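You operate a simulated robot arm through the tools that you are given. There is no shell and no other tool.

You run a simulated robot arm. Do the job below in one go: nothing can be reset, and whatever is moved stays where it is left.

TASK
Funnel powder into the striped bottle up to its upper stripe.
Fine: scoop it from the heap; scoop and funnel go back, and the lid goes on. Set down upright: steel scoop, orange funnel.

Only the result counts: the job must be done as asked and must still hold three seconds after the hand-in. Knocking over, shifting, dropping, spilling or breaking anything else fails it. A push-on lid holds only when it is set on centred and level and pressed home; a screw cap is set on level and turned clockwise until tight.

THE ROBOT
A 7-joint arm with a two-finger parallel gripper, fixed in place. Base frame: the origin is on the floor under the middle of its stand, x ahead of it, y to its left, z up; the work surface is at about z = 748. Readings come in mm, degrees, newtons and seconds.
It reaches about 1247 mm from its shoulder. Its first joint turns from -132.0 to 132.0 degrees. Payload 3.91 kg.
The tool frame sits at the grasp point between the pads (the TCP): z along the fingers, y along the line on which they close. The tips reach 30 mm beyond it. Largest opening 110 mm; finger width 20, thickness 10; the body of the gripper, 48 by 112 mm, starts 55 mm behind the TCP.
Orientation is that of the tool frame in the base frame, as a unit quaternion [x, y, z, w]. With the fingers straight down and closing along the base's y, the tool's x points along the base's -x, its y along +y and its z along -z.

THE INTERFACE
- The arm moves only by the tool step_arm. Its argument "commands" is a list of rows, each a list of 3 entries, a list of its own where there are three numbers: the turn, a rotation vector about the base's x, y, z in units of 8 degrees (1.0 is 8 degrees), then the shift along the base's x, y, z in units of 40 mm (1.0 is 40 mm), then the finger opening in mm, from 0 to 110. In form: [[[rx, ry, rz], [tx, ty, tz], grip], ...]. A call has 1 to 20 rows; each row shifts and turns the commanded pose from where the row before left it. A call with a number of a shift or a turn outside -1 to 1 is refused whole. Each row takes 0.2 s and may step no farther than 50 mm and 8.6 degrees from the row before; otherwise, or with a gripper value out of range, the whole call is refused. A pose out of reach is approached as far as the arm can. The call stops where the force on the tool passes 90 N (or 10 N more than at its start, if that is more) or the arm is blocked; 0.2 s more then pass. The fingers move at their own pace (about 108 mm/s each) and stop on an object; they squeeze with about 23 N. The grip force told is the motor's: it shows also when the fingers shut on nothing. Time passes only in rows, and 0.2 s behind the last, so rows that do not move let the fingers close. It gives the time, the measured TCP pose, the force on the tool (base axes), the opening and the grip force at its end, in the units of the frame above (readings bear some noise), with the torque about the TCP (base axes, N m) and any sound that the robot's microphone picked up.
- Cameras (640 x 400 px; columns grow to the right, rows downward): "scene" is fixed at [47.7, 505, 1512.7]; the picture's right is [0.64, -0.77, 0.00], its down [-0.65, -0.53, -0.55] and it looks along [0.42, 0.35, -0.84] (base axes); focal length 216 px, centre (320, 200). "wrist" rides on the gripper at [72, 17, -103] in the tool frame; the picture's right is [-0.23, 0.97, 0.00], its down [-0.76, -0.18, -0.62] and it looks along [-0.61, -0.14, 0.78] (tool axes); focal length 222 px, centre (320, 200). There is no depth. A picture from a camera that has moved, and an enlarged one, comes with that camera's place and axes in the base frame and with its lens. The place of the scene camera against the robot may be out by one fixed shift of up to 12 mm in any direction.
- snapshot(camera): a new picture of that camera. It takes no simulated time.
- zoom(camera, box): a new picture of the part [left, top, right, bottom] of that camera's present view, enlarged. It takes no simulated time.
- job_done(): hands the job in; it is judged then, once.

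Places have to be worked out from the pictures, the camera data and where the tool is seen. Open the gripper and draw the arm clear of the work before you hand the job in, unless the task says otherwise.

The tools are called after "Call:" as a command line: name --argument value ..., lists and objects as JSON in quotes. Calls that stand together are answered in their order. step_arm: Moves the arm, as the interface text tells. Its arguments: {"type":"object","properties":{"commands":{"type":"array","items":{"type":"array"}}},"required":["commands"]} The other tools are called the same way: snapshot (camera) takes a picture; zoom (camera, box) takes an enlarged picture of a part of a camera's view; job_done () hands the job in.

At the start:

```text
clock: 0.0
position: [272.2, 611.8, 1289.7]
orientation: [0.0, 1.0, 0.001, -0.001]
wrist_force: [-0.2, -1.3, 0.2]
moment: [0.01, -0.01, 0.0]
gripper_width: 109.9
grasp_force: 0.0
```

scene: 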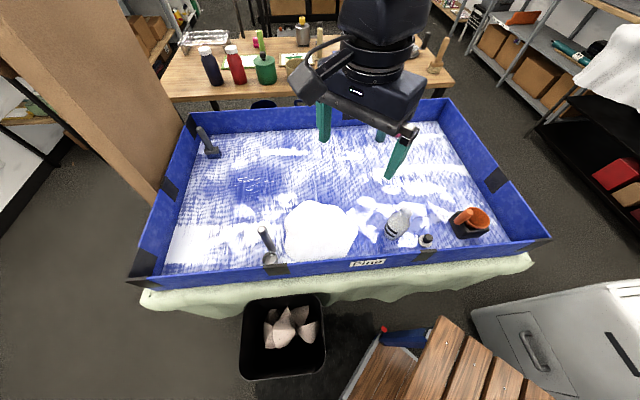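
wrist: 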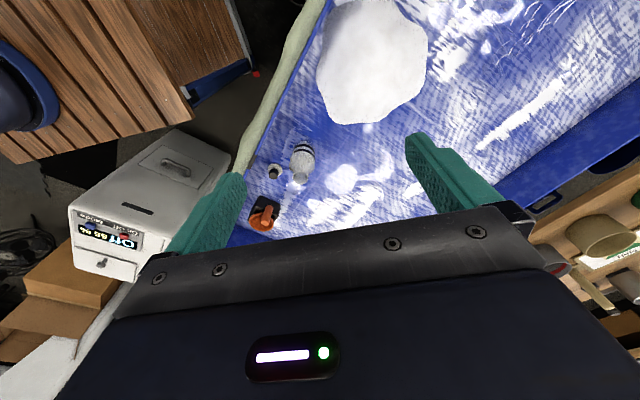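

I start by looking closer at the tray with the heap, scoops, bottle, lid and funnel before moving anything.

Call:
zoom --camera "scene" --box '[360, 180, 520, 280]'

Call:
zoom --camera "scene" --box '[220, 190, 380, 290]'

Call:
zoom --camera "scene" --box '[160, 100, 320, 200]'

Call:
zoom --camera "wrist" --box '[220, 120, 380, 250]'

```text
4.00 times, centred on (440, 230) of scene
camera zoom: at [47.7, 505.0, 1512.7], right [0.64, -0.77, 0.0], down [-0.65, -0.53, -0.55], along [0.42, 0.35, -0.84], focal length 864 px, centre (-160, 80)
```

zoom: 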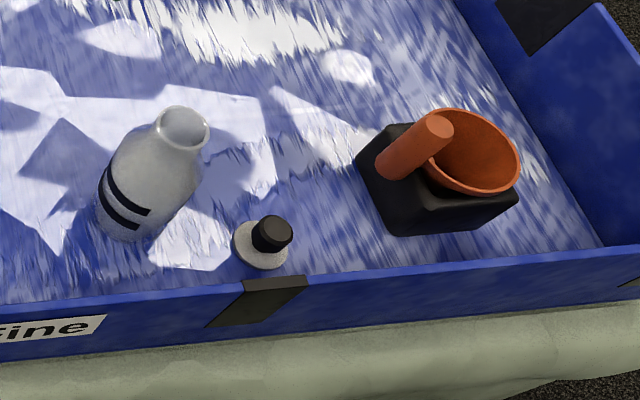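

```text
4.00 times, centred on (300, 240) of scene
camera zoom: at [47.7, 505.0, 1512.7], right [0.64, -0.77, 0.0], down [-0.65, -0.53, -0.55], along [0.42, 0.35, -0.84], focal length 864 px, centre (400, 40)
```

zoom: 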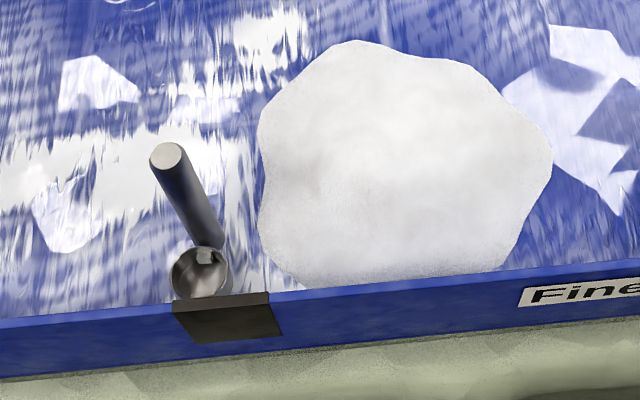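

```text
4.00 times, centred on (240, 150) of scene
camera zoom: at [47.7, 505.0, 1512.7], right [0.64, -0.77, 0.0], down [-0.65, -0.53, -0.55], along [0.42, 0.35, -0.84], focal length 864 px, centre (640, 400)
```

zoom: 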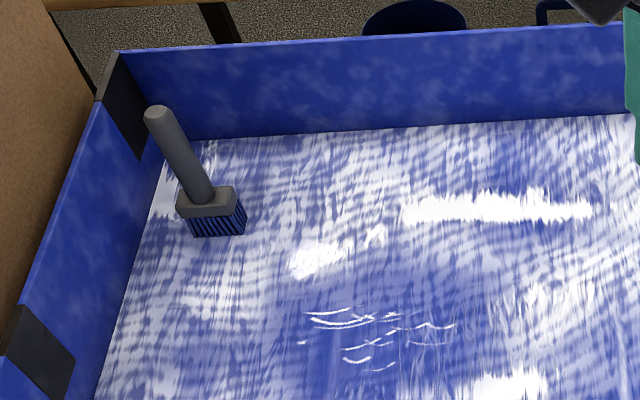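

```text
3.08 times, centred on (300, 185) of wrist
camera zoom: at [200.1, 629.5, 1390.6], right [0.23, 0.97, 0.0], down [0.76, -0.18, 0.62], along [0.61, -0.14, -0.78], focal length 684 px, centre (382, 246)
```

zoom: 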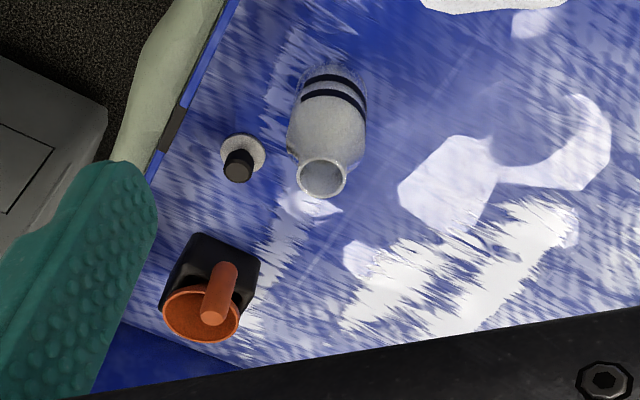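

The scene shows the striped bottle near (480, 512), the lid next to it, the funnel in a black holder on the right, and the steel scoop left of the heap. I lower the arm partway in free air for a closer wrist view.

Call:
step_arm --commands '[[[0, 0, 0], [0.14, -0.26, -0.95], 110], [[0, 0, 0], [0.14, -0.26, -0.95], 110], [[0, 0, 0], [0.14, -0.26, -0.95], 110], [[0, 0, 0], [0.14, -0.26, -0.95], 110], [[0, 0, 0], [0.14, -0.26, -0.95], 110]]'

Call:
snapshot --camera "wrist"

```text
clock: 1.2
position: [298.0, 559.7, 1096.5]
orientation: [0.0, 1.0, 0.001, 0.0]
wrist_force: [-1.0, -0.3, 0.4]
moment: [0.03, 0.0, 0.02]
gripper_width: 109.7
grasp_force: 0.1
```

```text
taken
camera wrist: at [226.3, 578.2, 1197.1], right [0.23, 0.97, 0.0], down [0.76, -0.18, 0.62], along [0.61, -0.14, -0.78], focal length 222 px, centre (320, 200)
```

wrist: 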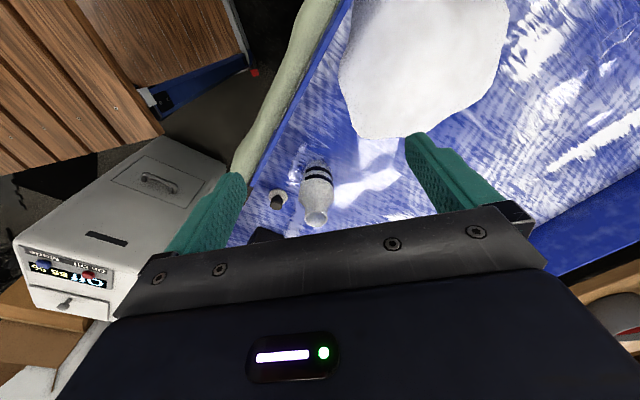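

Bottle and lid are at the middle of this wrist view; I zoom in for detail.

Call:
zoom --camera "wrist" --box '[240, 140, 360, 240]'

Call:
zoom --camera "wrist" --box '[320, 0, 520, 150]'

Call:
zoom --camera "scene" --box '[440, 190, 500, 240]'

Call:
zoom --camera "scene" --box '[376, 196, 446, 256]'

Call:
zoom --camera "scene" --box '[240, 216, 300, 276]'

```text
4.00 times, centred on (300, 190) of wrist
camera zoom: at [226.3, 578.2, 1197.1], right [0.23, 0.97, 0.0], down [0.76, -0.18, 0.62], along [0.61, -0.14, -0.78], focal length 888 px, centre (400, 240)
```

zoom: 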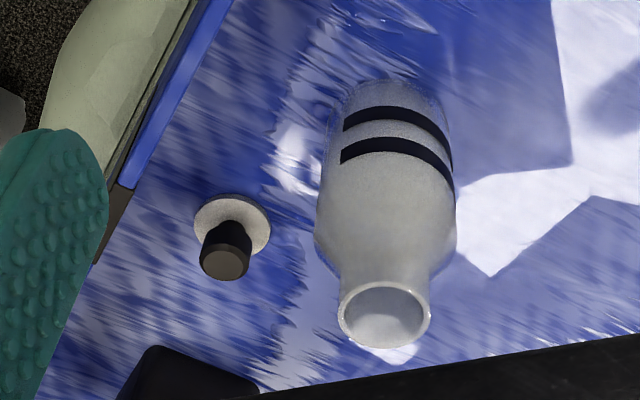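

```text
2.67 times, centred on (420, 75) of wrist
camera zoom: at [226.3, 578.2, 1197.1], right [0.23, 0.97, 0.0], down [0.76, -0.18, 0.62], along [0.61, -0.14, -0.78], focal length 592 px, centre (53, 533)
```

zoom: 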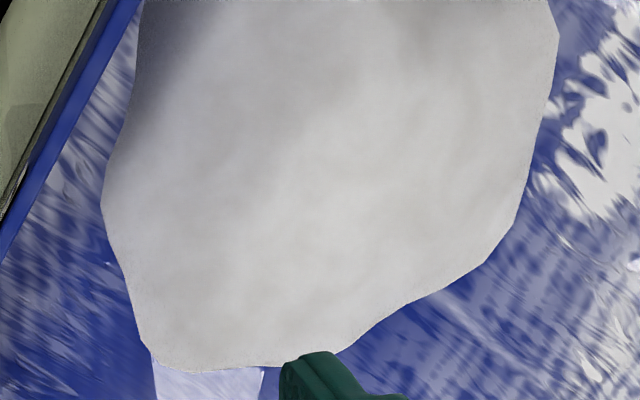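

```text
8.00 times, centred on (470, 215) of scene
camera zoom: at [47.7, 505.0, 1512.7], right [0.64, -0.77, 0.0], down [-0.65, -0.53, -0.55], along [0.42, 0.35, -0.84], focal length 1727 px, centre (-880, 80)
```

zoom: 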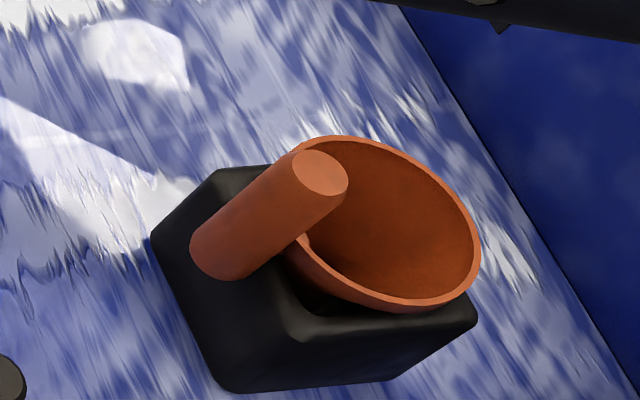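

```text
6.67 times, centred on (411, 226) of scene
camera zoom: at [47.7, 505.0, 1512.7], right [0.64, -0.77, 0.0], down [-0.65, -0.53, -0.55], along [0.42, 0.35, -0.84], focal length 1439 px, centre (-287, 27)
```

zoom: 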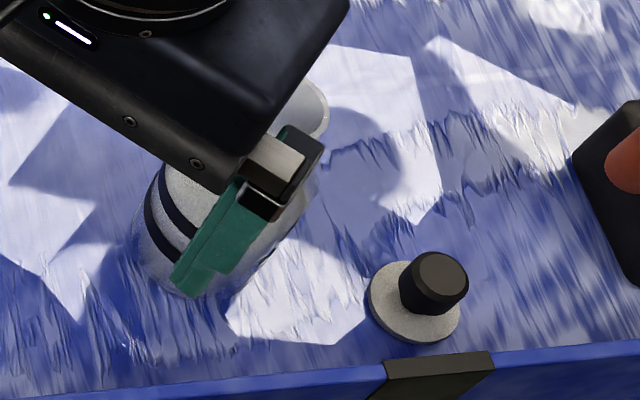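

```text
6.67 times, centred on (270, 246) of scene
camera zoom: at [47.7, 505.0, 1512.7], right [0.64, -0.77, 0.0], down [-0.65, -0.53, -0.55], along [0.42, 0.35, -0.84], focal length 1439 px, centre (653, -107)
```

zoom: 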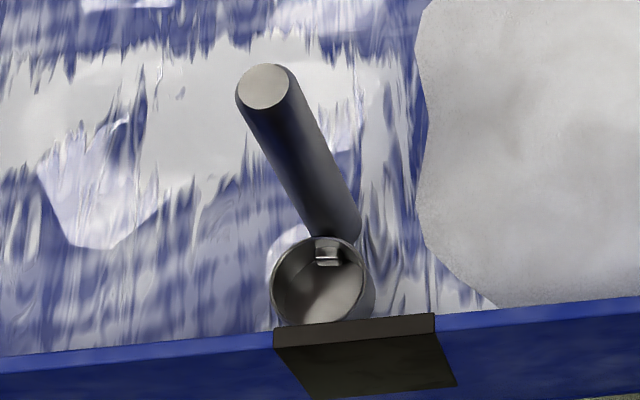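

The lid is a disc with a black knob, the bottle is translucent, and the scoop is an upright cup with a vertical handle. Next I move over toward the funnel (about (680, 308)) at a safe height to view it closely.

Call:
step_arm --commands '[[[0, 0, 0], [0.753, -0.6875, -0.331], 110], [[0, 0, 0], [0.753, -0.6875, -0.331], 110], [[0, 0, 0], [0.753, -0.6875, -0.331], 110], [[0, 0, 0], [0.753, -0.6875, -0.331], 110], [[0, 0, 0], [0.753, -0.6875, -0.331], 110], [[0, 0, 0], [0.753, -0.6875, -0.331], 110], [[0, 0, 0], [0.753, -0.6875, -0.331], 110], [[0, 0, 0], [0.753, -0.6875, -0.331], 110], [[0, 0, 0], [0, 0, 0], 110]]'

Call:
snapshot --camera "wrist"

Call:
snapshot --camera "scene"

```text
clock: 3.2
position: [541.1, 339.6, 993.3]
orientation: [0.0, 1.0, 0.0, 0.0]
wrist_force: [0.1, 0.0, 0.6]
moment: [-0.01, 0.02, 0.03]
gripper_width: 110.0
grasp_force: 0.1
```

```text
taken
camera wrist: at [469.5, 356.6, 1093.1], right [0.23, 0.97, 0.0], down [0.76, -0.18, 0.62], along [0.61, -0.14, -0.78], focal length 222 px, centre (320, 200)
```

wrist: 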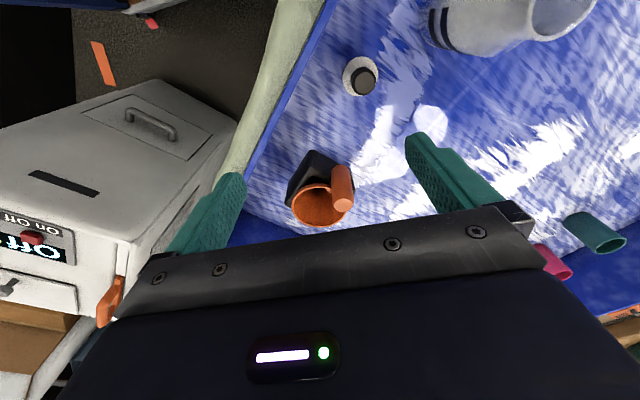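

```text
taken
```

scene: 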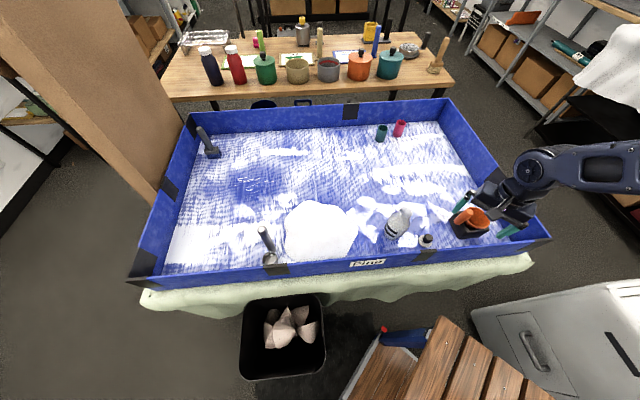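

The funnel is now in the wrist view; two cups (teal, red) stand at the tray's far side as well. I zoom in on the funnel and the lid to measure.

Call:
zoom --camera "wrist" --box '[270, 140, 370, 240]'

Call:
zoom --camera "wrist" --box '[320, 40, 400, 110]'

Call:
zoom --camera "wrist" --box '[400, 0, 620, 100]'

Call:
zoom --camera "scene" --box '[376, 196, 446, 256]'

```text
4.00 times, centred on (320, 190) of wrist
camera zoom: at [469.5, 356.6, 1093.1], right [0.23, 0.97, 0.0], down [0.76, -0.18, 0.62], along [0.61, -0.14, -0.78], focal length 888 px, centre (320, 240)
```

zoom: 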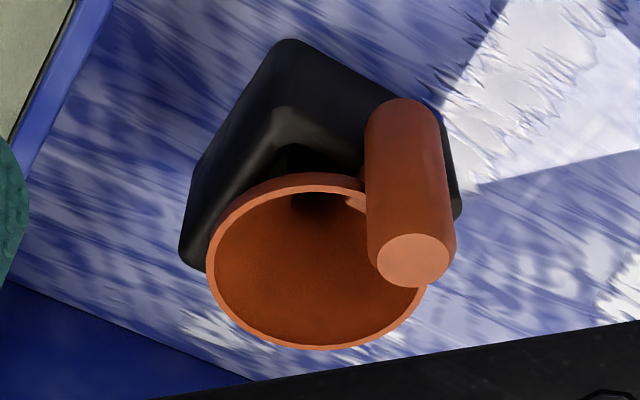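

```text
5.71 times, centred on (360, 75) of wrist
camera zoom: at [469.5, 356.6, 1093.1], right [0.23, 0.97, 0.0], down [0.76, -0.18, 0.62], along [0.61, -0.14, -0.78], focal length 1269 px, centre (91, 914)
```

zoom: 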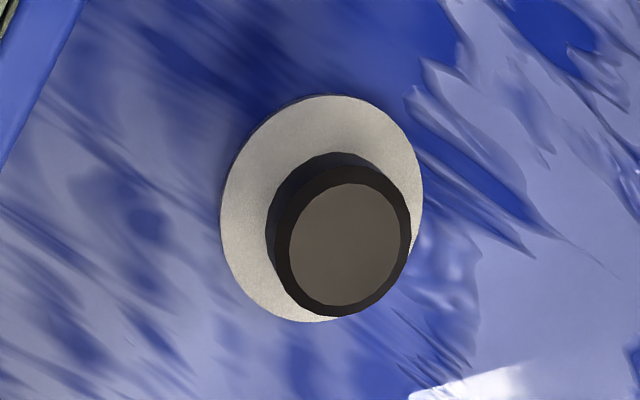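

```text
2.91 times, centred on (510, 50) of wrist
camera zoom: at [469.5, 356.6, 1093.1], right [0.23, 0.97, 0.0], down [0.76, -0.18, 0.62], along [0.61, -0.14, -0.78], focal length 646 px, centre (-233, 636)
```

zoom: 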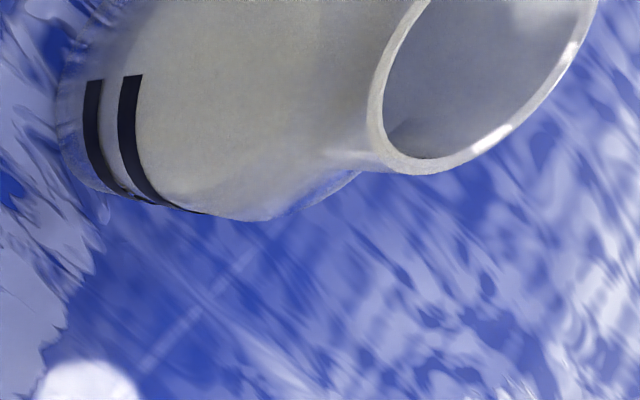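

```text
6.67 times, centred on (411, 226) of scene
camera zoom: at [47.7, 505.0, 1512.7], right [0.64, -0.77, 0.0], down [-0.65, -0.53, -0.55], along [0.42, 0.35, -0.84], focal length 1439 px, centre (-287, 27)
```

zoom: 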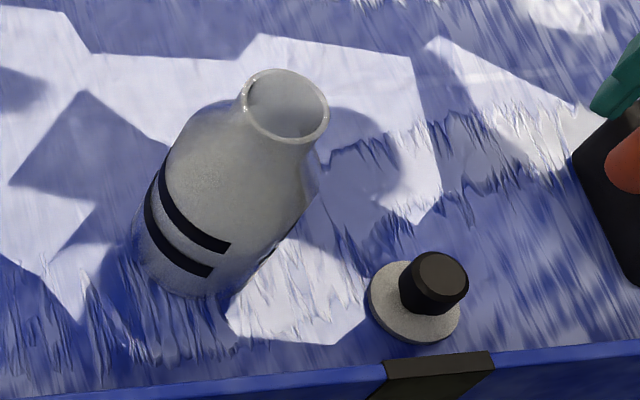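

I estimate the funnel handle's top near (680, 342, 848) with the rim centre near (705, 302). I shift sideways for a second viewpoint to triangulate it better.

Call:
step_arm --commands '[[[0, 0, 0], [0.8, -0.6, 0.25], 110], [[0, 0, 0], [0.8, -0.6, 0.25], 110], [[0, 0, 0], [0.8, -0.6, 0.0], 110], [[0, 0, 0], [0, 0, 0], 110]]'

Call:
snapshot --camera "wrist"

Call:
zoom --camera "wrist" --box '[280, 20, 420, 160]'

```text
clock: 4.2
position: [638.2, 270.2, 1015.0]
orientation: [-0.001, 1.0, 0.0, 0.001]
wrist_force: [-1.0, 0.6, 0.0]
moment: [-0.01, 0.01, 0.04]
gripper_width: 109.8
grasp_force: 0.0
```

```text
taken
camera wrist: at [565.9, 287.8, 1115.6], right [0.23, 0.97, 0.0], down [0.76, -0.18, 0.62], along [0.61, -0.14, -0.78], focal length 222 px, centre (320, 200)
```

wrist: 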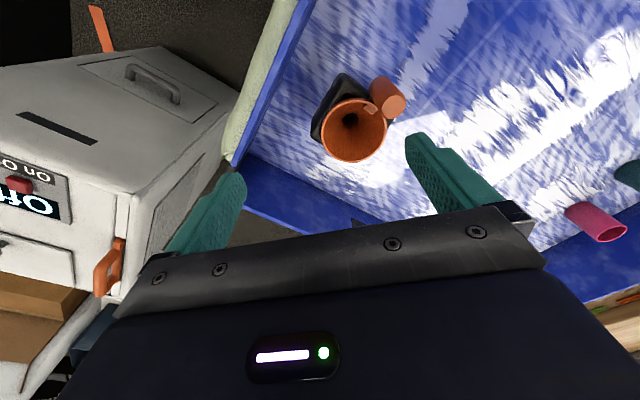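

```text
2.86 times, centred on (350, 90) of wrist
camera zoom: at [565.9, 287.8, 1115.6], right [0.23, 0.97, 0.0], down [0.76, -0.18, 0.62], along [0.61, -0.14, -0.78], focal length 635 px, centre (234, 514)
```

zoom: 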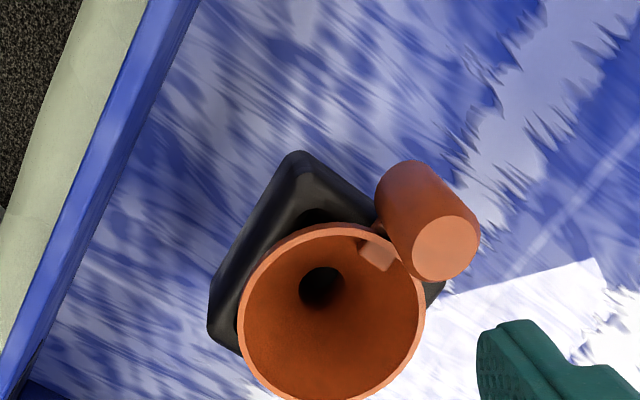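

From three views I place the funnel's handle at (646, 345) with top z≈886, rim centre (682, 307, 834), and the bottle mouth near (502, 508, 896). I turn the gripper -47° about z so it will close tangentially on the funnel handle, and lift a little while doing it.

Call:
step_arm --commands '[[[0, 0, -0.983], [-0.5, 0.7, 0.4], 110], [[0, 0, -0.983], [-0.5, 0.7, 0.4], 110], [[0, 0, -0.983], [-0.5, 0.7, 0.2], 110], [[0, 0, -0.983], [-0.5, 0.7, 0.2], 110], [[0, 0, -0.983], [-0.5, 0.7, 0], 110], [[0, 0, -0.983], [-0.5, 0.7, 0], 110], [[0, 0, 0], [-0.5, 0.8, 0], 110], [[0, 0, 0], [-0.5, 0.8, 0], 110], [[0, 0, 0], [-0.5, 0.8, 0], 110], [[0, 0, 0], [-0.4, 0.8, 0], 110], [[0, 0, 0], [-0.2, 0.8, 0], 110], [[0, 0, 0], [0, 0, 0], 110]]'

Call:
snapshot --camera "wrist"

Call:
snapshot --camera "scene"

```text
clock: 6.8
position: [431.9, 594.3, 1063.4]
orientation: [0.401, 0.916, 0.001, 0.0]
wrist_force: [0.9, -0.4, 0.3]
moment: [0.01, 0.03, 0.01]
gripper_width: 109.9
grasp_force: 0.1
```

```text
taken
camera wrist: at [396.6, 659.9, 1164.5], right [0.87, 0.5, 0.0], down [0.39, -0.68, 0.62], along [0.31, -0.54, -0.78], focal length 222 px, centre (320, 200)
```

wrist: 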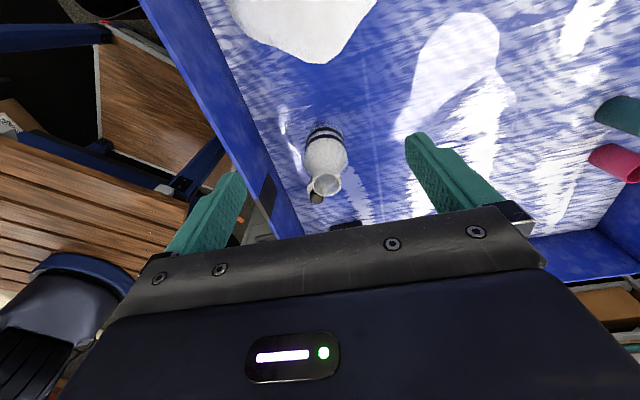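

```text
taken
```

scene: 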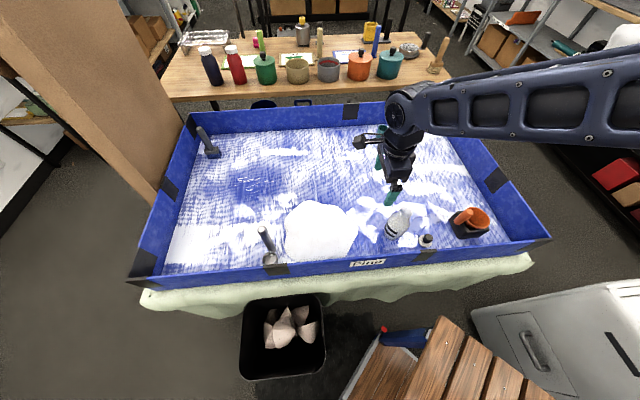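

Now the gripper is turned as planned. I zoom in on the bottle mouth from this new viewpoint.

Call:
zoom --camera "wrist" --box '[270, 110, 370, 220]'

Call:
zoom --camera "wrist" --box '[300, 160, 350, 210]'

```text
3.64 times, centred on (320, 165) of wrist
camera zoom: at [396.6, 659.9, 1164.5], right [0.87, 0.5, 0.0], down [0.39, -0.68, 0.62], along [0.31, -0.54, -0.78], focal length 808 px, centre (320, 327)
```

zoom: 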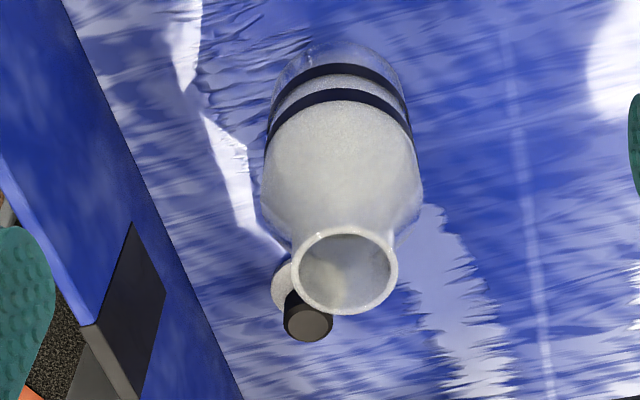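

```text
8.00 times, centred on (325, 185) of wrist
camera zoom: at [396.6, 659.9, 1164.5], right [0.87, 0.5, 0.0], down [0.39, -0.68, 0.62], along [0.31, -0.54, -0.78], focal length 1777 px, centre (280, 320)
```

zoom: 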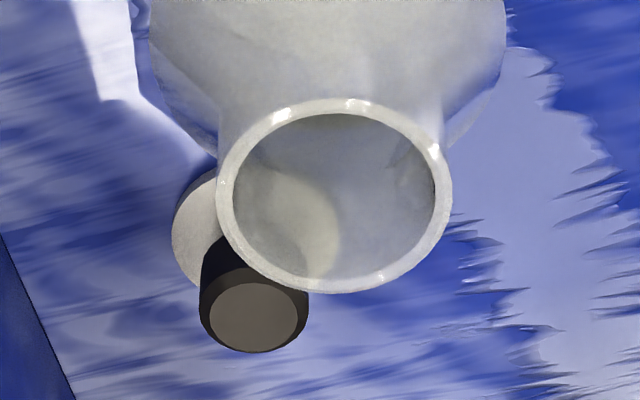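

The mouth triangulates to (493.5, 509.8, 907) and the lid knob top to (538.7, 397.3, 791). I now fly above the funnel handle at (646.4, 345), staying well above everything, with the fingers narrowed to 70 mm.

Call:
step_arm --commands '[[[0, 0, 0], [0.667, -0.783, 0], 110], [[0, 0, 0], [0.667, -0.783, 0], 110], [[0, 0, 0], [0.667, -0.783, -0.4], 110], [[0, 0, 0], [0.667, -0.783, -0.4], 110], [[0, 0, 0], [0.667, -0.783, -0.4], 100], [[0, 0, 0], [0.667, -0.783, -0.4], 90], [[0, 0, 0], [0.667, -0.783, -0.4], 80], [[0, 0, 0], [0.667, -0.783, -0.4], 70], [[0, 0, 0], [0, 0, -0.1], 70], [[0, 0, 0], [0, 0, 0], 70]]'

Call:
snapshot --camera "wrist"

Call:
zoom --camera "scene" --box '[420, 150, 540, 250]'

```text
clock: 9.0
position: [645.4, 344.3, 961.8]
orientation: [0.401, 0.916, 0.0, -0.001]
wrist_force: [-0.7, 1.0, -0.2]
moment: [0.01, 0.01, -0.02]
gripper_width: 70.0
grasp_force: 0.1
```

```text
taken
camera wrist: at [610.3, 409.7, 1062.4], right [0.87, 0.5, 0.0], down [0.39, -0.68, 0.62], along [0.31, -0.54, -0.78], focal length 222 px, centre (320, 200)
```

wrist: 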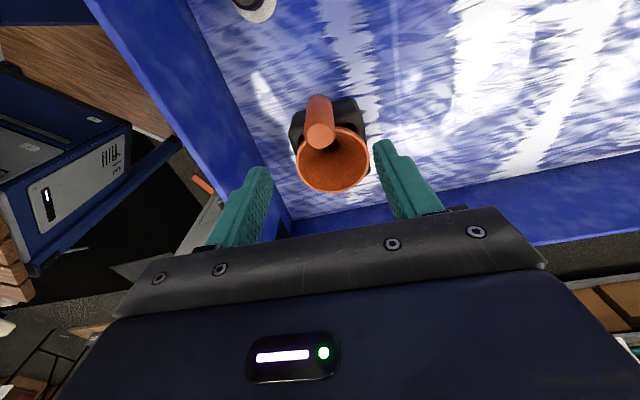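

```text
4.00 times, centred on (480, 200) of scene
camera zoom: at [47.7, 505.0, 1512.7], right [0.64, -0.77, 0.0], down [-0.65, -0.53, -0.55], along [0.42, 0.35, -0.84], focal length 864 px, centre (-320, 200)
```

zoom: 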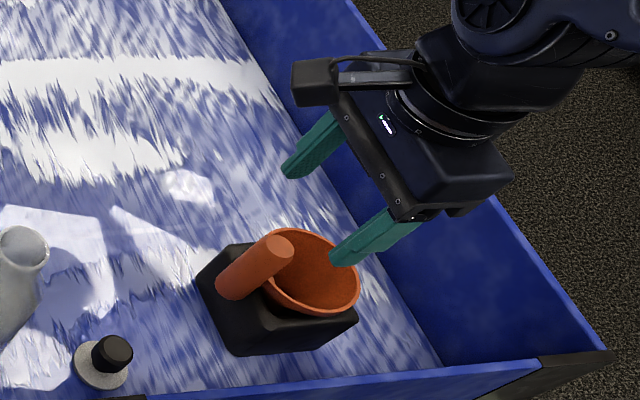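

The handle top appears at pixel (319, 137), and the tool axis at that height should project to (320, 136.5), so I'm right above it. I zoom to confirm before descending.

Call:
zoom --camera "wrist" --box '[280, 80, 380, 200]'

```text
3.33 times, centred on (330, 140) of wrist
camera zoom: at [610.3, 409.7, 1062.4], right [0.87, 0.5, 0.0], down [0.39, -0.68, 0.62], along [0.31, -0.54, -0.78], focal length 740 px, centre (287, 400)
```

zoom: 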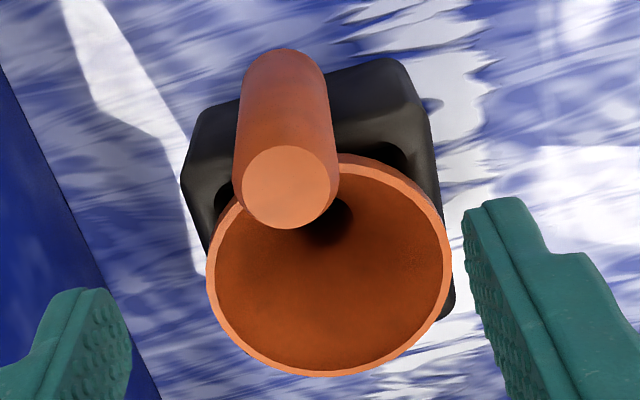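

Alignment is within about 1 mm. I descend 97 mm so the pads straddle the upper half of the handle, then close.

Call:
step_arm --commands '[[[0, 0, 0], [0, 0, -0.8], 70], [[0, 0, 0], [0, 0, -0.8], 70], [[0, 0, 0], [0, 0, -0.6], 70], [[0, 0, 0], [0, 0, -0.235], 70], [[0, 0, 0], [0, 0, 0], 70]]'

Call:
zoom --camera "wrist" --box '[240, 100, 400, 220]'

Call:
zoom --camera "scene" --box '[420, 150, 540, 250]'

```text
clock: 10.2
position: [645.2, 345.5, 863.7]
orientation: [0.401, 0.916, 0.0, 0.001]
wrist_force: [-0.3, 0.5, -0.6]
moment: [-0.02, 0.04, -0.01]
gripper_width: 70.0
grasp_force: 0.1
```

```text
3.33 times, centred on (320, 160) of wrist
camera zoom: at [609.2, 411.3, 965.1], right [0.87, 0.5, 0.0], down [0.39, -0.68, 0.62], along [0.31, -0.54, -0.78], focal length 740 px, centre (320, 333)
```

zoom: 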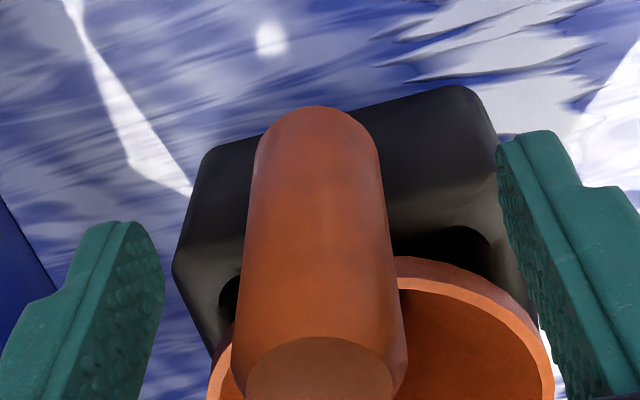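

```text
4.00 times, centred on (480, 200) of scene
camera zoom: at [47.7, 505.0, 1512.7], right [0.64, -0.77, 0.0], down [-0.65, -0.53, -0.55], along [0.42, 0.35, -0.84], focal length 864 px, centre (-320, 200)
```

zoom: 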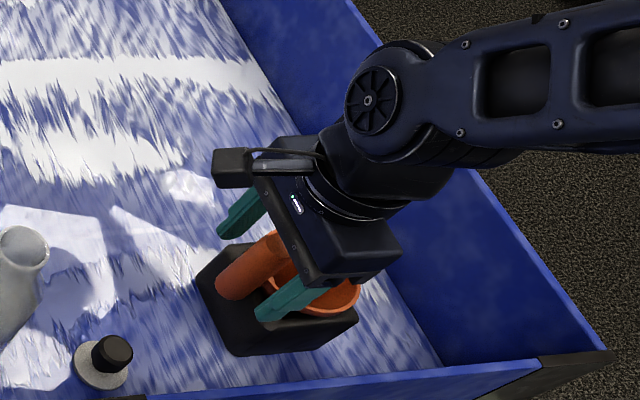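

The handle is centred between the pads with no contact forces. I close the gripper.

Call:
step_arm --commands '[[[0, 0, 0], [0, 0, 0], 0], [[0, 0, 0], [0, 0, 0], 0], [[0, 0, 0], [0, 0, 0], 0], [[0, 0, 0], [0, 0, 0], 0]]'

Call:
zoom --camera "wrist" --box '[240, 100, 400, 220]'

```text
clock: 11.2
position: [644.5, 345.5, 864.6]
orientation: [0.4, 0.916, 0.0, -0.001]
wrist_force: [-0.7, 0.6, 0.9]
moment: [0.0, 0.1, 0.01]
gripper_width: 27.3
grasp_force: 23.2
```

```text
3.33 times, centred on (320, 160) of wrist
camera zoom: at [609.2, 411.4, 965.3], right [0.87, 0.5, 0.0], down [0.39, -0.68, 0.62], along [0.31, -0.54, -0.78], focal length 740 px, centre (320, 333)
```

zoom: 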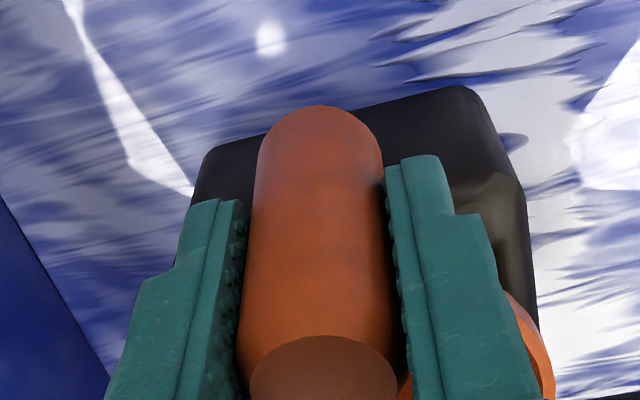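

Gripped at 27 mm with 23 N and the funnel didn't move. I lift straight up slowly and watch the forces.

Call:
step_arm --commands '[[[0, 0, 0], [0, 0, 0.2], 0], [[0, 0, 0], [0, 0, 0.3], 0], [[0, 0, 0], [0, 0, 0.4], 0], [[0, 0, 0], [0, 0, 0.5], 0], [[0, 0, 0], [0, 0, 0], 0]]'

Call:
snapshot --camera "wrist"

Call:
zoom --camera "scene" --box '[420, 150, 540, 250]'

```text
clock: 12.4
position: [646.0, 346.4, 919.5]
orientation: [0.4, 0.916, -0.001, 0.0]
wrist_force: [-0.2, -0.1, -1.0]
moment: [0.06, 0.04, -0.01]
gripper_width: 27.2
grasp_force: 23.4
```

```text
taken
camera wrist: at [609.9, 411.8, 1021.0], right [0.87, 0.5, 0.0], down [0.39, -0.68, 0.62], along [0.31, -0.54, -0.78], focal length 222 px, centre (320, 200)
```

wrist: 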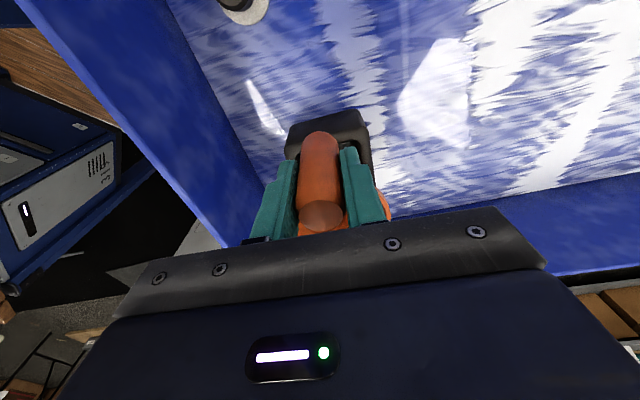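

```text
4.00 times, centred on (480, 200) of scene
camera zoom: at [47.7, 505.0, 1512.7], right [0.64, -0.77, 0.0], down [-0.65, -0.53, -0.55], along [0.42, 0.35, -0.84], focal length 864 px, centre (-320, 200)
```

zoom: 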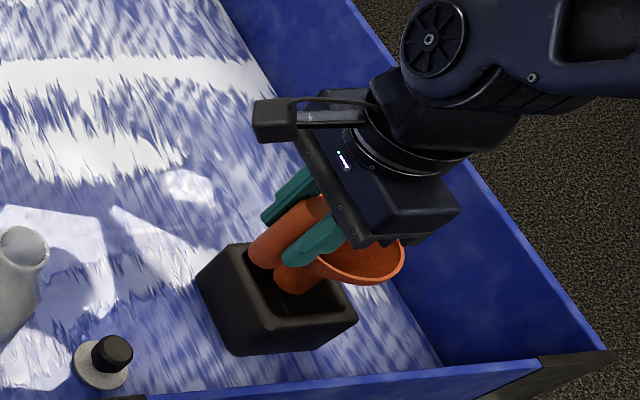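

The funnel comes out of a hollow square holder cleanly. I lift it another 120 mm so the spout will clear the bottle mouth.

Call:
step_arm --commands '[[[0, 0, 0], [0, 0, 0.7], 0], [[0, 0, 0], [0, 0, 0.8], 0], [[0, 0, 0], [0, 0, 0.8], 0], [[0, 0, 0], [0, 0, 0.7], 0], [[0, 0, 0], [0, 0, 0], 0]]'

Call:
zoom --camera "scene" --box '[430, 130, 550, 230]'

Call:
zoom --camera "wrist" --box '[240, 60, 420, 240]'

```text
clock: 13.6
position: [646.0, 346.1, 1040.2]
orientation: [0.401, 0.916, 0.0, 0.0]
wrist_force: [0.5, 0.1, -1.2]
moment: [0.05, 0.04, -0.01]
gripper_width: 27.5
grasp_force: 22.8
```

```text
4.00 times, centred on (490, 180) of scene
camera zoom: at [47.7, 505.0, 1512.7], right [0.64, -0.77, 0.0], down [-0.65, -0.53, -0.55], along [0.42, 0.35, -0.84], focal length 864 px, centre (-360, 280)
```

zoom: 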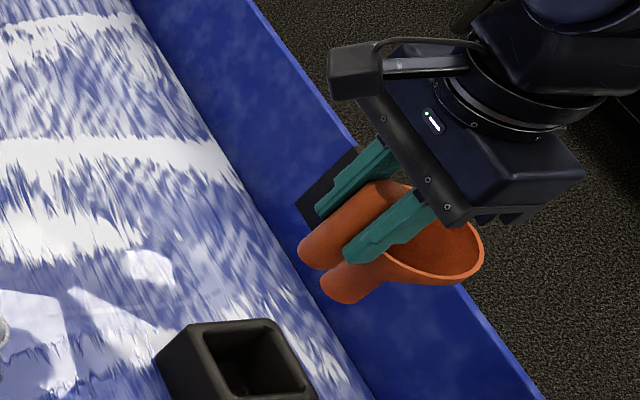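

```text
2.22 times, centred on (330, 150) of wrist
camera zoom: at [610.2, 411.6, 1141.1], right [0.87, 0.5, 0.0], down [0.39, -0.68, 0.62], along [0.31, -0.54, -0.78], focal length 494 px, centre (298, 311)
```

zoom: 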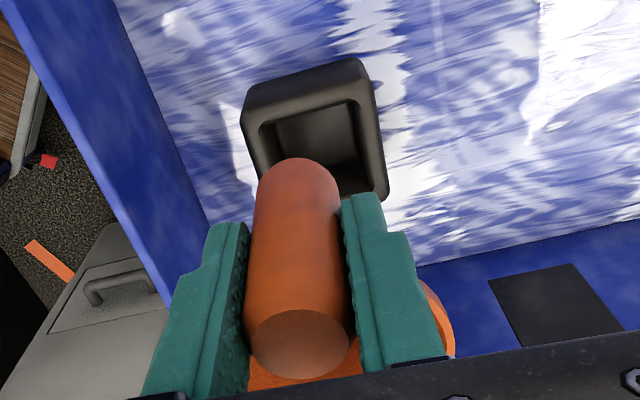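

The spout tip is about 76 mm below the rim, i.e. z≈934 now, clear of the 907 mouth. I carry the funnel level so its axis goes from (683, 308) to the mouth axis (493.5, 509.8).

Call:
step_arm --commands '[[[0, 0, 0], [-0.4, 0.426, 0.125], 0], [[0, 0, 0], [-0.6, 0.639, 0.125], 0], [[0, 0, 0], [-0.7, 0.745, 0], 0], [[0, 0, 0], [-0.7, 0.745, 0], 0], [[0, 0, 0], [-0.7, 0.745, 0], 0], [[0, 0, 0], [-0.7, 0.745, 0], 0], [[0, 0, 0], [-0.6, 0.639, 0], 0], [[0, 0, 0], [-0.3375, 0.361, 0], 0], [[0, 0, 0], [0, 0, 0], 0]]'

Call:
zoom --camera "scene" --box '[360, 150, 480, 250]'

Call:
snapshot --camera "wrist"

```text
clock: 15.6
position: [456.6, 550.1, 1053.7]
orientation: [0.4, 0.917, 0.0, -0.001]
wrist_force: [0.2, 0.1, -1.3]
moment: [0.08, 0.03, 0.03]
gripper_width: 26.9
grasp_force: 22.8
```

```text
4.00 times, centred on (420, 200) of scene
camera zoom: at [47.7, 505.0, 1512.7], right [0.64, -0.77, 0.0], down [-0.65, -0.53, -0.55], along [0.42, 0.35, -0.84], focal length 864 px, centre (-80, 200)
```

zoom: 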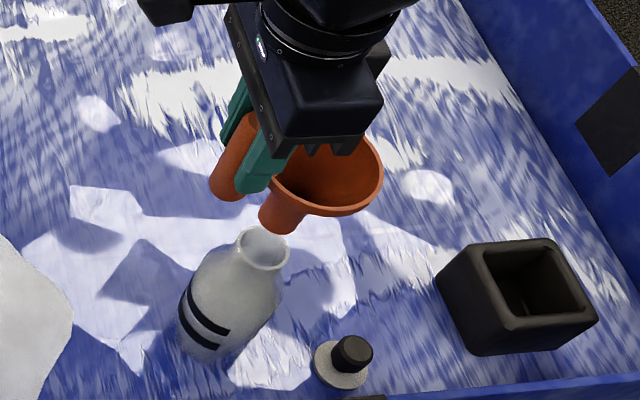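

```text
taken
camera wrist: at [420.6, 615.0, 1153.9], right [0.87, 0.5, 0.0], down [0.39, -0.68, 0.62], along [0.31, -0.54, -0.78], focal length 222 px, centre (320, 200)
```

wrist: 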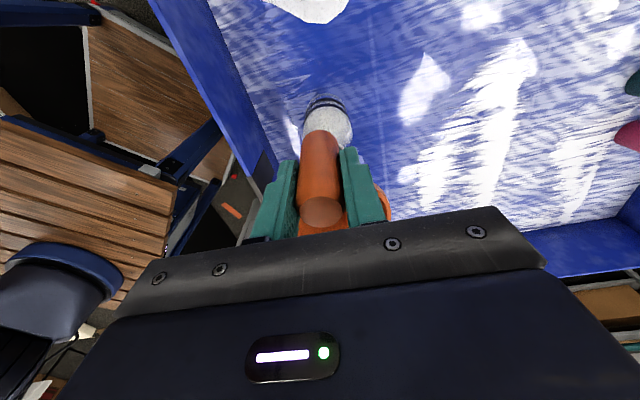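

The spout tip looks right above the mouth in the scene view (expected tip projection (278, 224), seen near (280, 227)). I zoom in to verify the alignment.

Call:
zoom --camera "scene" --box '[405, 180, 465, 230]'

Call:
zoom --camera "wrist" --box '[270, 80, 400, 240]'

```text
8.00 times, centred on (435, 205) of scene
camera zoom: at [47.7, 505.0, 1512.7], right [0.64, -0.77, 0.0], down [-0.65, -0.53, -0.55], along [0.42, 0.35, -0.84], focal length 1727 px, centre (-600, 160)
```

zoom: 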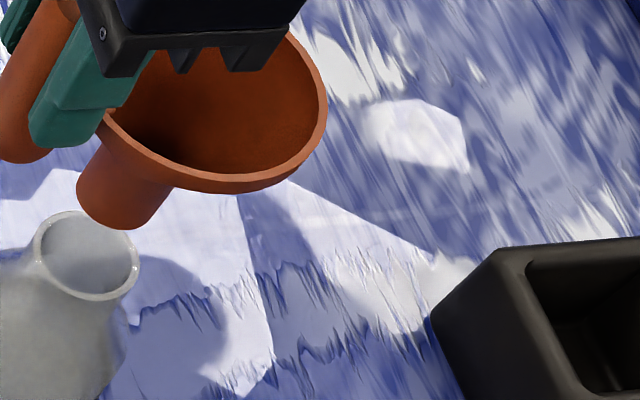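

```text
2.50 times, centred on (335, 160) of wrist
camera zoom: at [420.6, 615.0, 1153.9], right [0.87, 0.5, 0.0], down [0.39, -0.68, 0.62], along [0.31, -0.54, -0.78], focal length 555 px, centre (282, 300)
```

zoom: 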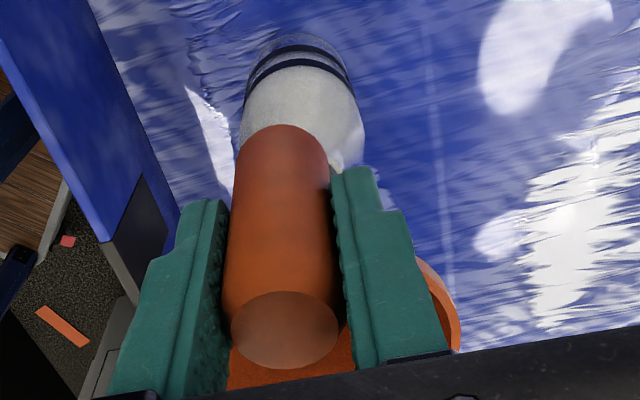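

The spout looks about 30 mm wide against a ~35.6 mm mouth, so I need finer alignment. I zoom further in.

Call:
zoom --camera "scene" --box '[405, 192, 437, 220]'

```text
14.29 times, centred on (421, 206) of scene
camera zoom: at [47.7, 505.0, 1512.7], right [0.64, -0.77, 0.0], down [-0.65, -0.53, -0.55], along [0.42, 0.35, -0.84], focal length 3084 px, centre (-1123, 114)
```

zoom: 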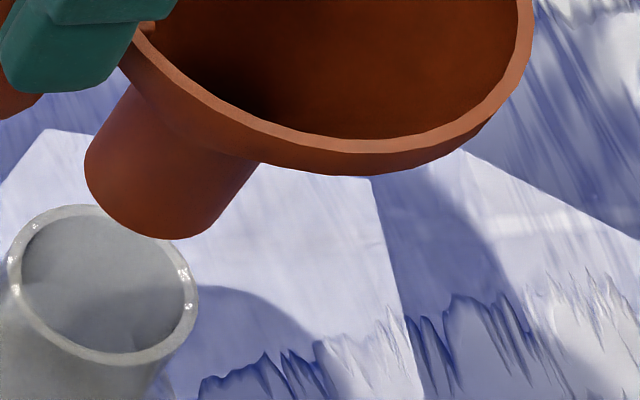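

Correcting for perspective bias, the spout is about 2.5 mm too far in x and 1.7 mm in y from the mouth axis (494.1, 509.4). I nudge it and lower 28 mm, still above the mouth, then re-check.

Call:
step_arm --commands '[[[0, 0, 0], [-0.0625, -0.0425, -0.2], 0], [[0, 0, 0], [0, 0, -0.25], 0], [[0, 0, 0], [0, 0, -0.25], 0], [[0, 0, 0], [0, 0, 0], 0], [[0, 0, 0], [0, 0, 0], 0]]'

Call:
zoom --camera "scene" --box '[400, 192, 440, 222]'

Call:
zoom --camera "wrist" --box '[270, 80, 400, 240]'

```text
clock: 16.8
position: [454.3, 545.8, 1022.7]
orientation: [0.4, 0.916, 0.001, 0.0]
wrist_force: [0.4, 0.0, -1.5]
moment: [0.03, 0.07, -0.01]
gripper_width: 27.3
grasp_force: 23.0
```

```text
13.33 times, centred on (420, 207) of scene
camera zoom: at [47.7, 505.0, 1512.7], right [0.64, -0.77, 0.0], down [-0.65, -0.53, -0.55], along [0.42, 0.35, -0.84], focal length 2879 px, centre (-1013, 107)
```

zoom: 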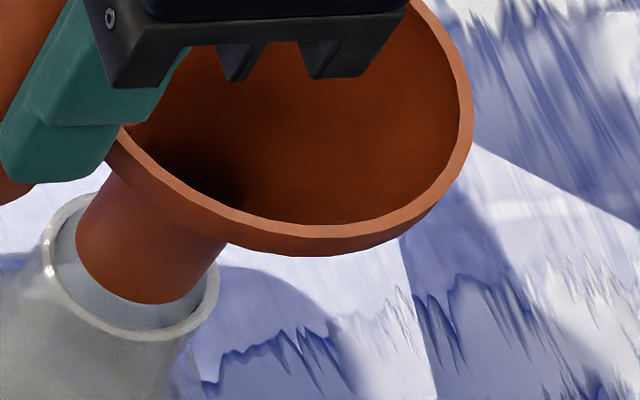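

```text
2.50 times, centred on (335, 160) of wrist
camera zoom: at [418.1, 611.7, 1123.4], right [0.87, 0.5, 0.0], down [0.39, -0.68, 0.62], along [0.31, -0.54, -0.78], focal length 555 px, centre (282, 300)
```

zoom: 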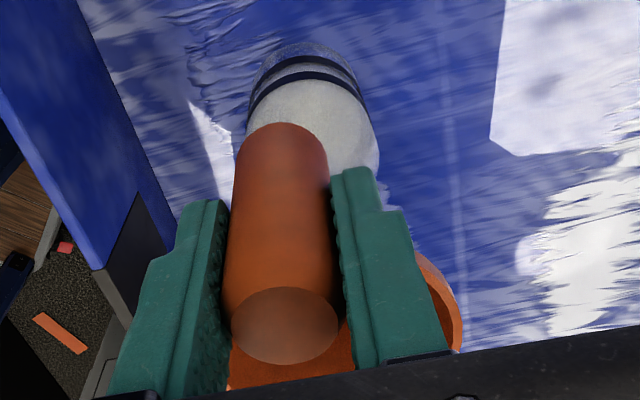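

The spout is now centred within ~1 mm and about 7 mm above the mouth. I lower in small steps and watch the force.

Call:
step_arm --commands '[[[0, 0, 0], [0, 0, -0.1], 0], [[0, 0, 0], [0, 0, -0.1], 0], [[0, 0, 0], [0, 0, -0.1], 0], [[0, 0, 0], [0, 0, -0.1], 0], [[0, 0, 0], [0, 0, 0], 0]]'

Call:
zoom --camera "scene" --box '[400, 192, 440, 222]'

```text
clock: 18.0
position: [453.2, 545.3, 1006.9]
orientation: [0.4, 0.916, -0.001, -0.001]
wrist_force: [-0.5, -0.5, 2.3]
moment: [-0.25, -0.08, -0.09]
gripper_width: 27.1
grasp_force: 23.0
```

```text
13.33 times, centred on (420, 207) of scene
camera zoom: at [47.7, 505.0, 1512.7], right [0.64, -0.77, 0.0], down [-0.65, -0.53, -0.55], along [0.42, 0.35, -0.84], focal length 2879 px, centre (-1013, 107)
```

zoom: 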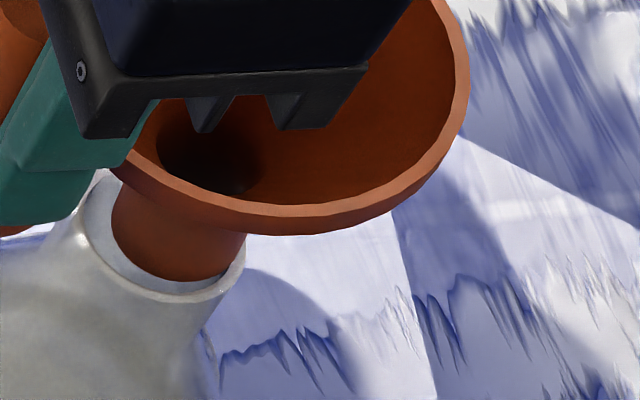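

There's a contact force of ~4 N and the mouth looks displaced in the picture. I look at the whole bottle before doing anything more.

Call:
zoom --camera "scene" --box '[370, 180, 450, 250]'

Call:
zoom --camera "wrist" --box '[270, 80, 400, 240]'

```text
5.71 times, centred on (410, 215) of scene
camera zoom: at [47.7, 505.0, 1512.7], right [0.64, -0.77, 0.0], down [-0.65, -0.53, -0.55], along [0.42, 0.35, -0.84], focal length 1234 px, centre (-194, 114)
```

zoom: 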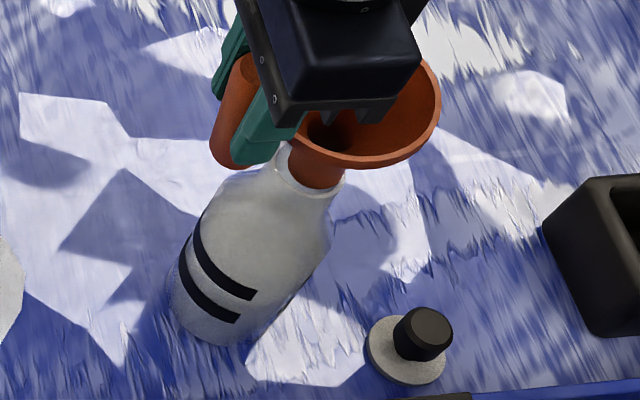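

```text
2.50 times, centred on (335, 160) of wrist
camera zoom: at [417.8, 611.5, 1107.0], right [0.87, 0.5, 0.0], down [0.39, -0.68, 0.62], along [0.31, -0.54, -0.78], focal length 555 px, centre (282, 300)
```

zoom: 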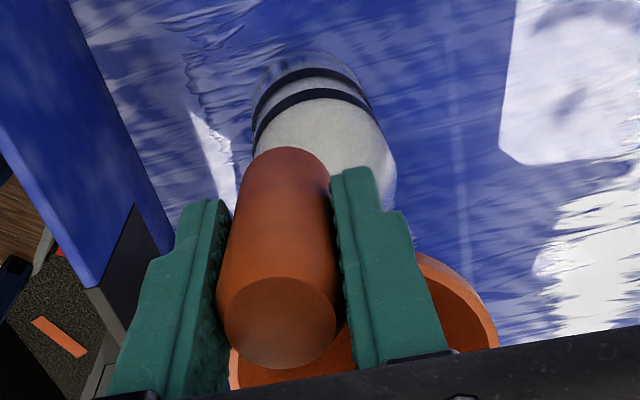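

The funnel pivoted slightly in the grip and the bottle slid several mm, so the spout touched the rim. I raise back up 20 mm and reassess both.

Call:
step_arm --commands '[[[0, 0, 0], [0, 0, 0.1], 0], [[0, 0, 0], [0, 0, 0.15], 0], [[0, 0, 0], [0, 0, 0.25], 0], [[0, 0, 0], [0, 0, 0.25], 0], [[0, 0, 0], [0, 0, 0], 0]]'

Call:
zoom --camera "scene" --box '[370, 170, 450, 250]'

Call:
zoom --camera "wrist" --box '[270, 80, 400, 240]'

```text
clock: 19.2
position: [454.0, 544.1, 1037.2]
orientation: [0.401, 0.916, 0.0, 0.001]
wrist_force: [0.6, -0.5, -2.1]
moment: [0.02, 0.09, 0.02]
gripper_width: 27.0
grasp_force: 22.8
```

```text
5.00 times, centred on (410, 210) of scene
camera zoom: at [47.7, 505.0, 1512.7], right [0.64, -0.77, 0.0], down [-0.65, -0.53, -0.55], along [0.42, 0.35, -0.84], focal length 1080 px, centre (-130, 150)
```

zoom: 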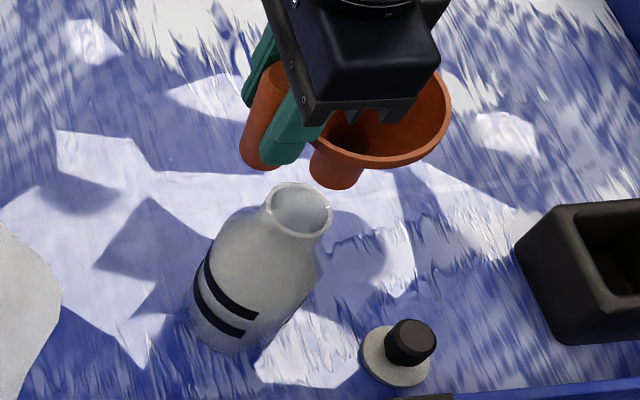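

```text
2.50 times, centred on (335, 160) of wrist
camera zoom: at [418.0, 610.6, 1138.3], right [0.87, 0.5, 0.0], down [0.39, -0.68, 0.62], along [0.31, -0.54, -0.78], focal length 555 px, centre (282, 300)
```

zoom: 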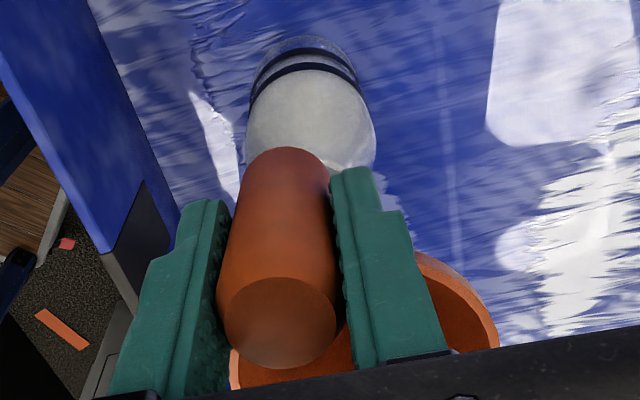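

The bottle went back upright to its original place, but the funnel is now pivoted ~8° in the grip. I counter-rotate the tool about its closing axis by 8° to bring the funnel upright again, a bit higher, and look.

Call:
step_arm --commands '[[[0.367, 0.339, 0], [0, 0, 0.3], 0], [[0.367, 0.339, 0], [0, 0, 0.2], 0], [[0, 0, 0], [0, 0, 0], 0], [[0, 0, 0], [0, 0, 0], 0]]'

Call:
zoom --camera "scene" --box '[395, 170, 455, 220]'

Call:
snapshot --camera "wrist"

```text
clock: 20.2
position: [453.5, 544.9, 1055.8]
orientation: [0.399, 0.914, 0.028, -0.064]
wrist_force: [0.6, -0.1, -1.1]
moment: [0.06, 0.07, -0.03]
gripper_width: 27.1
grasp_force: 22.3
```

```text
8.00 times, centred on (425, 195) of scene
camera zoom: at [47.7, 505.0, 1512.7], right [0.64, -0.77, 0.0], down [-0.65, -0.53, -0.55], along [0.42, 0.35, -0.84], focal length 1727 px, centre (-520, 240)
```

zoom: 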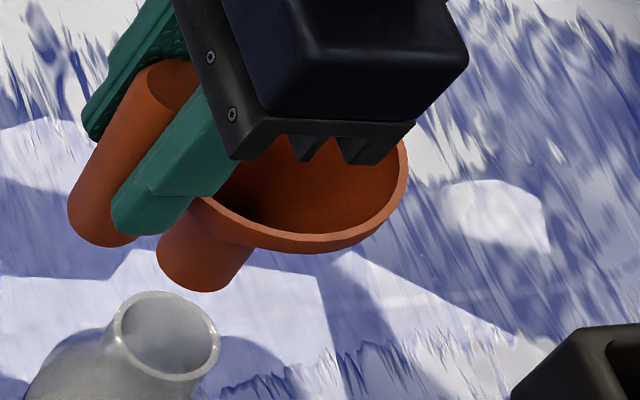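

```text
taken
camera wrist: at [428.0, 599.4, 1166.2], right [0.87, 0.5, -0.03], down [0.44, -0.74, 0.51], along [0.23, -0.46, -0.86], focal length 222 px, centre (320, 200)
```

wrist: 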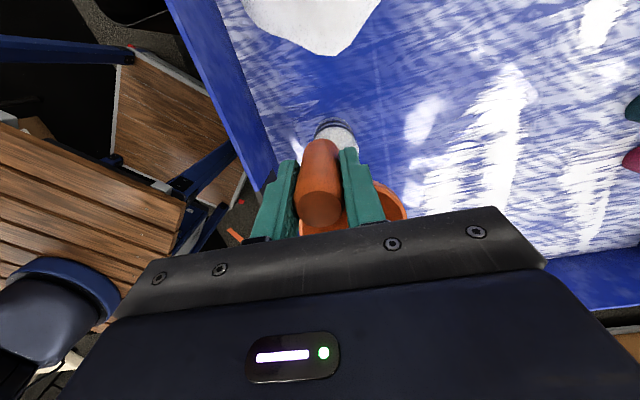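

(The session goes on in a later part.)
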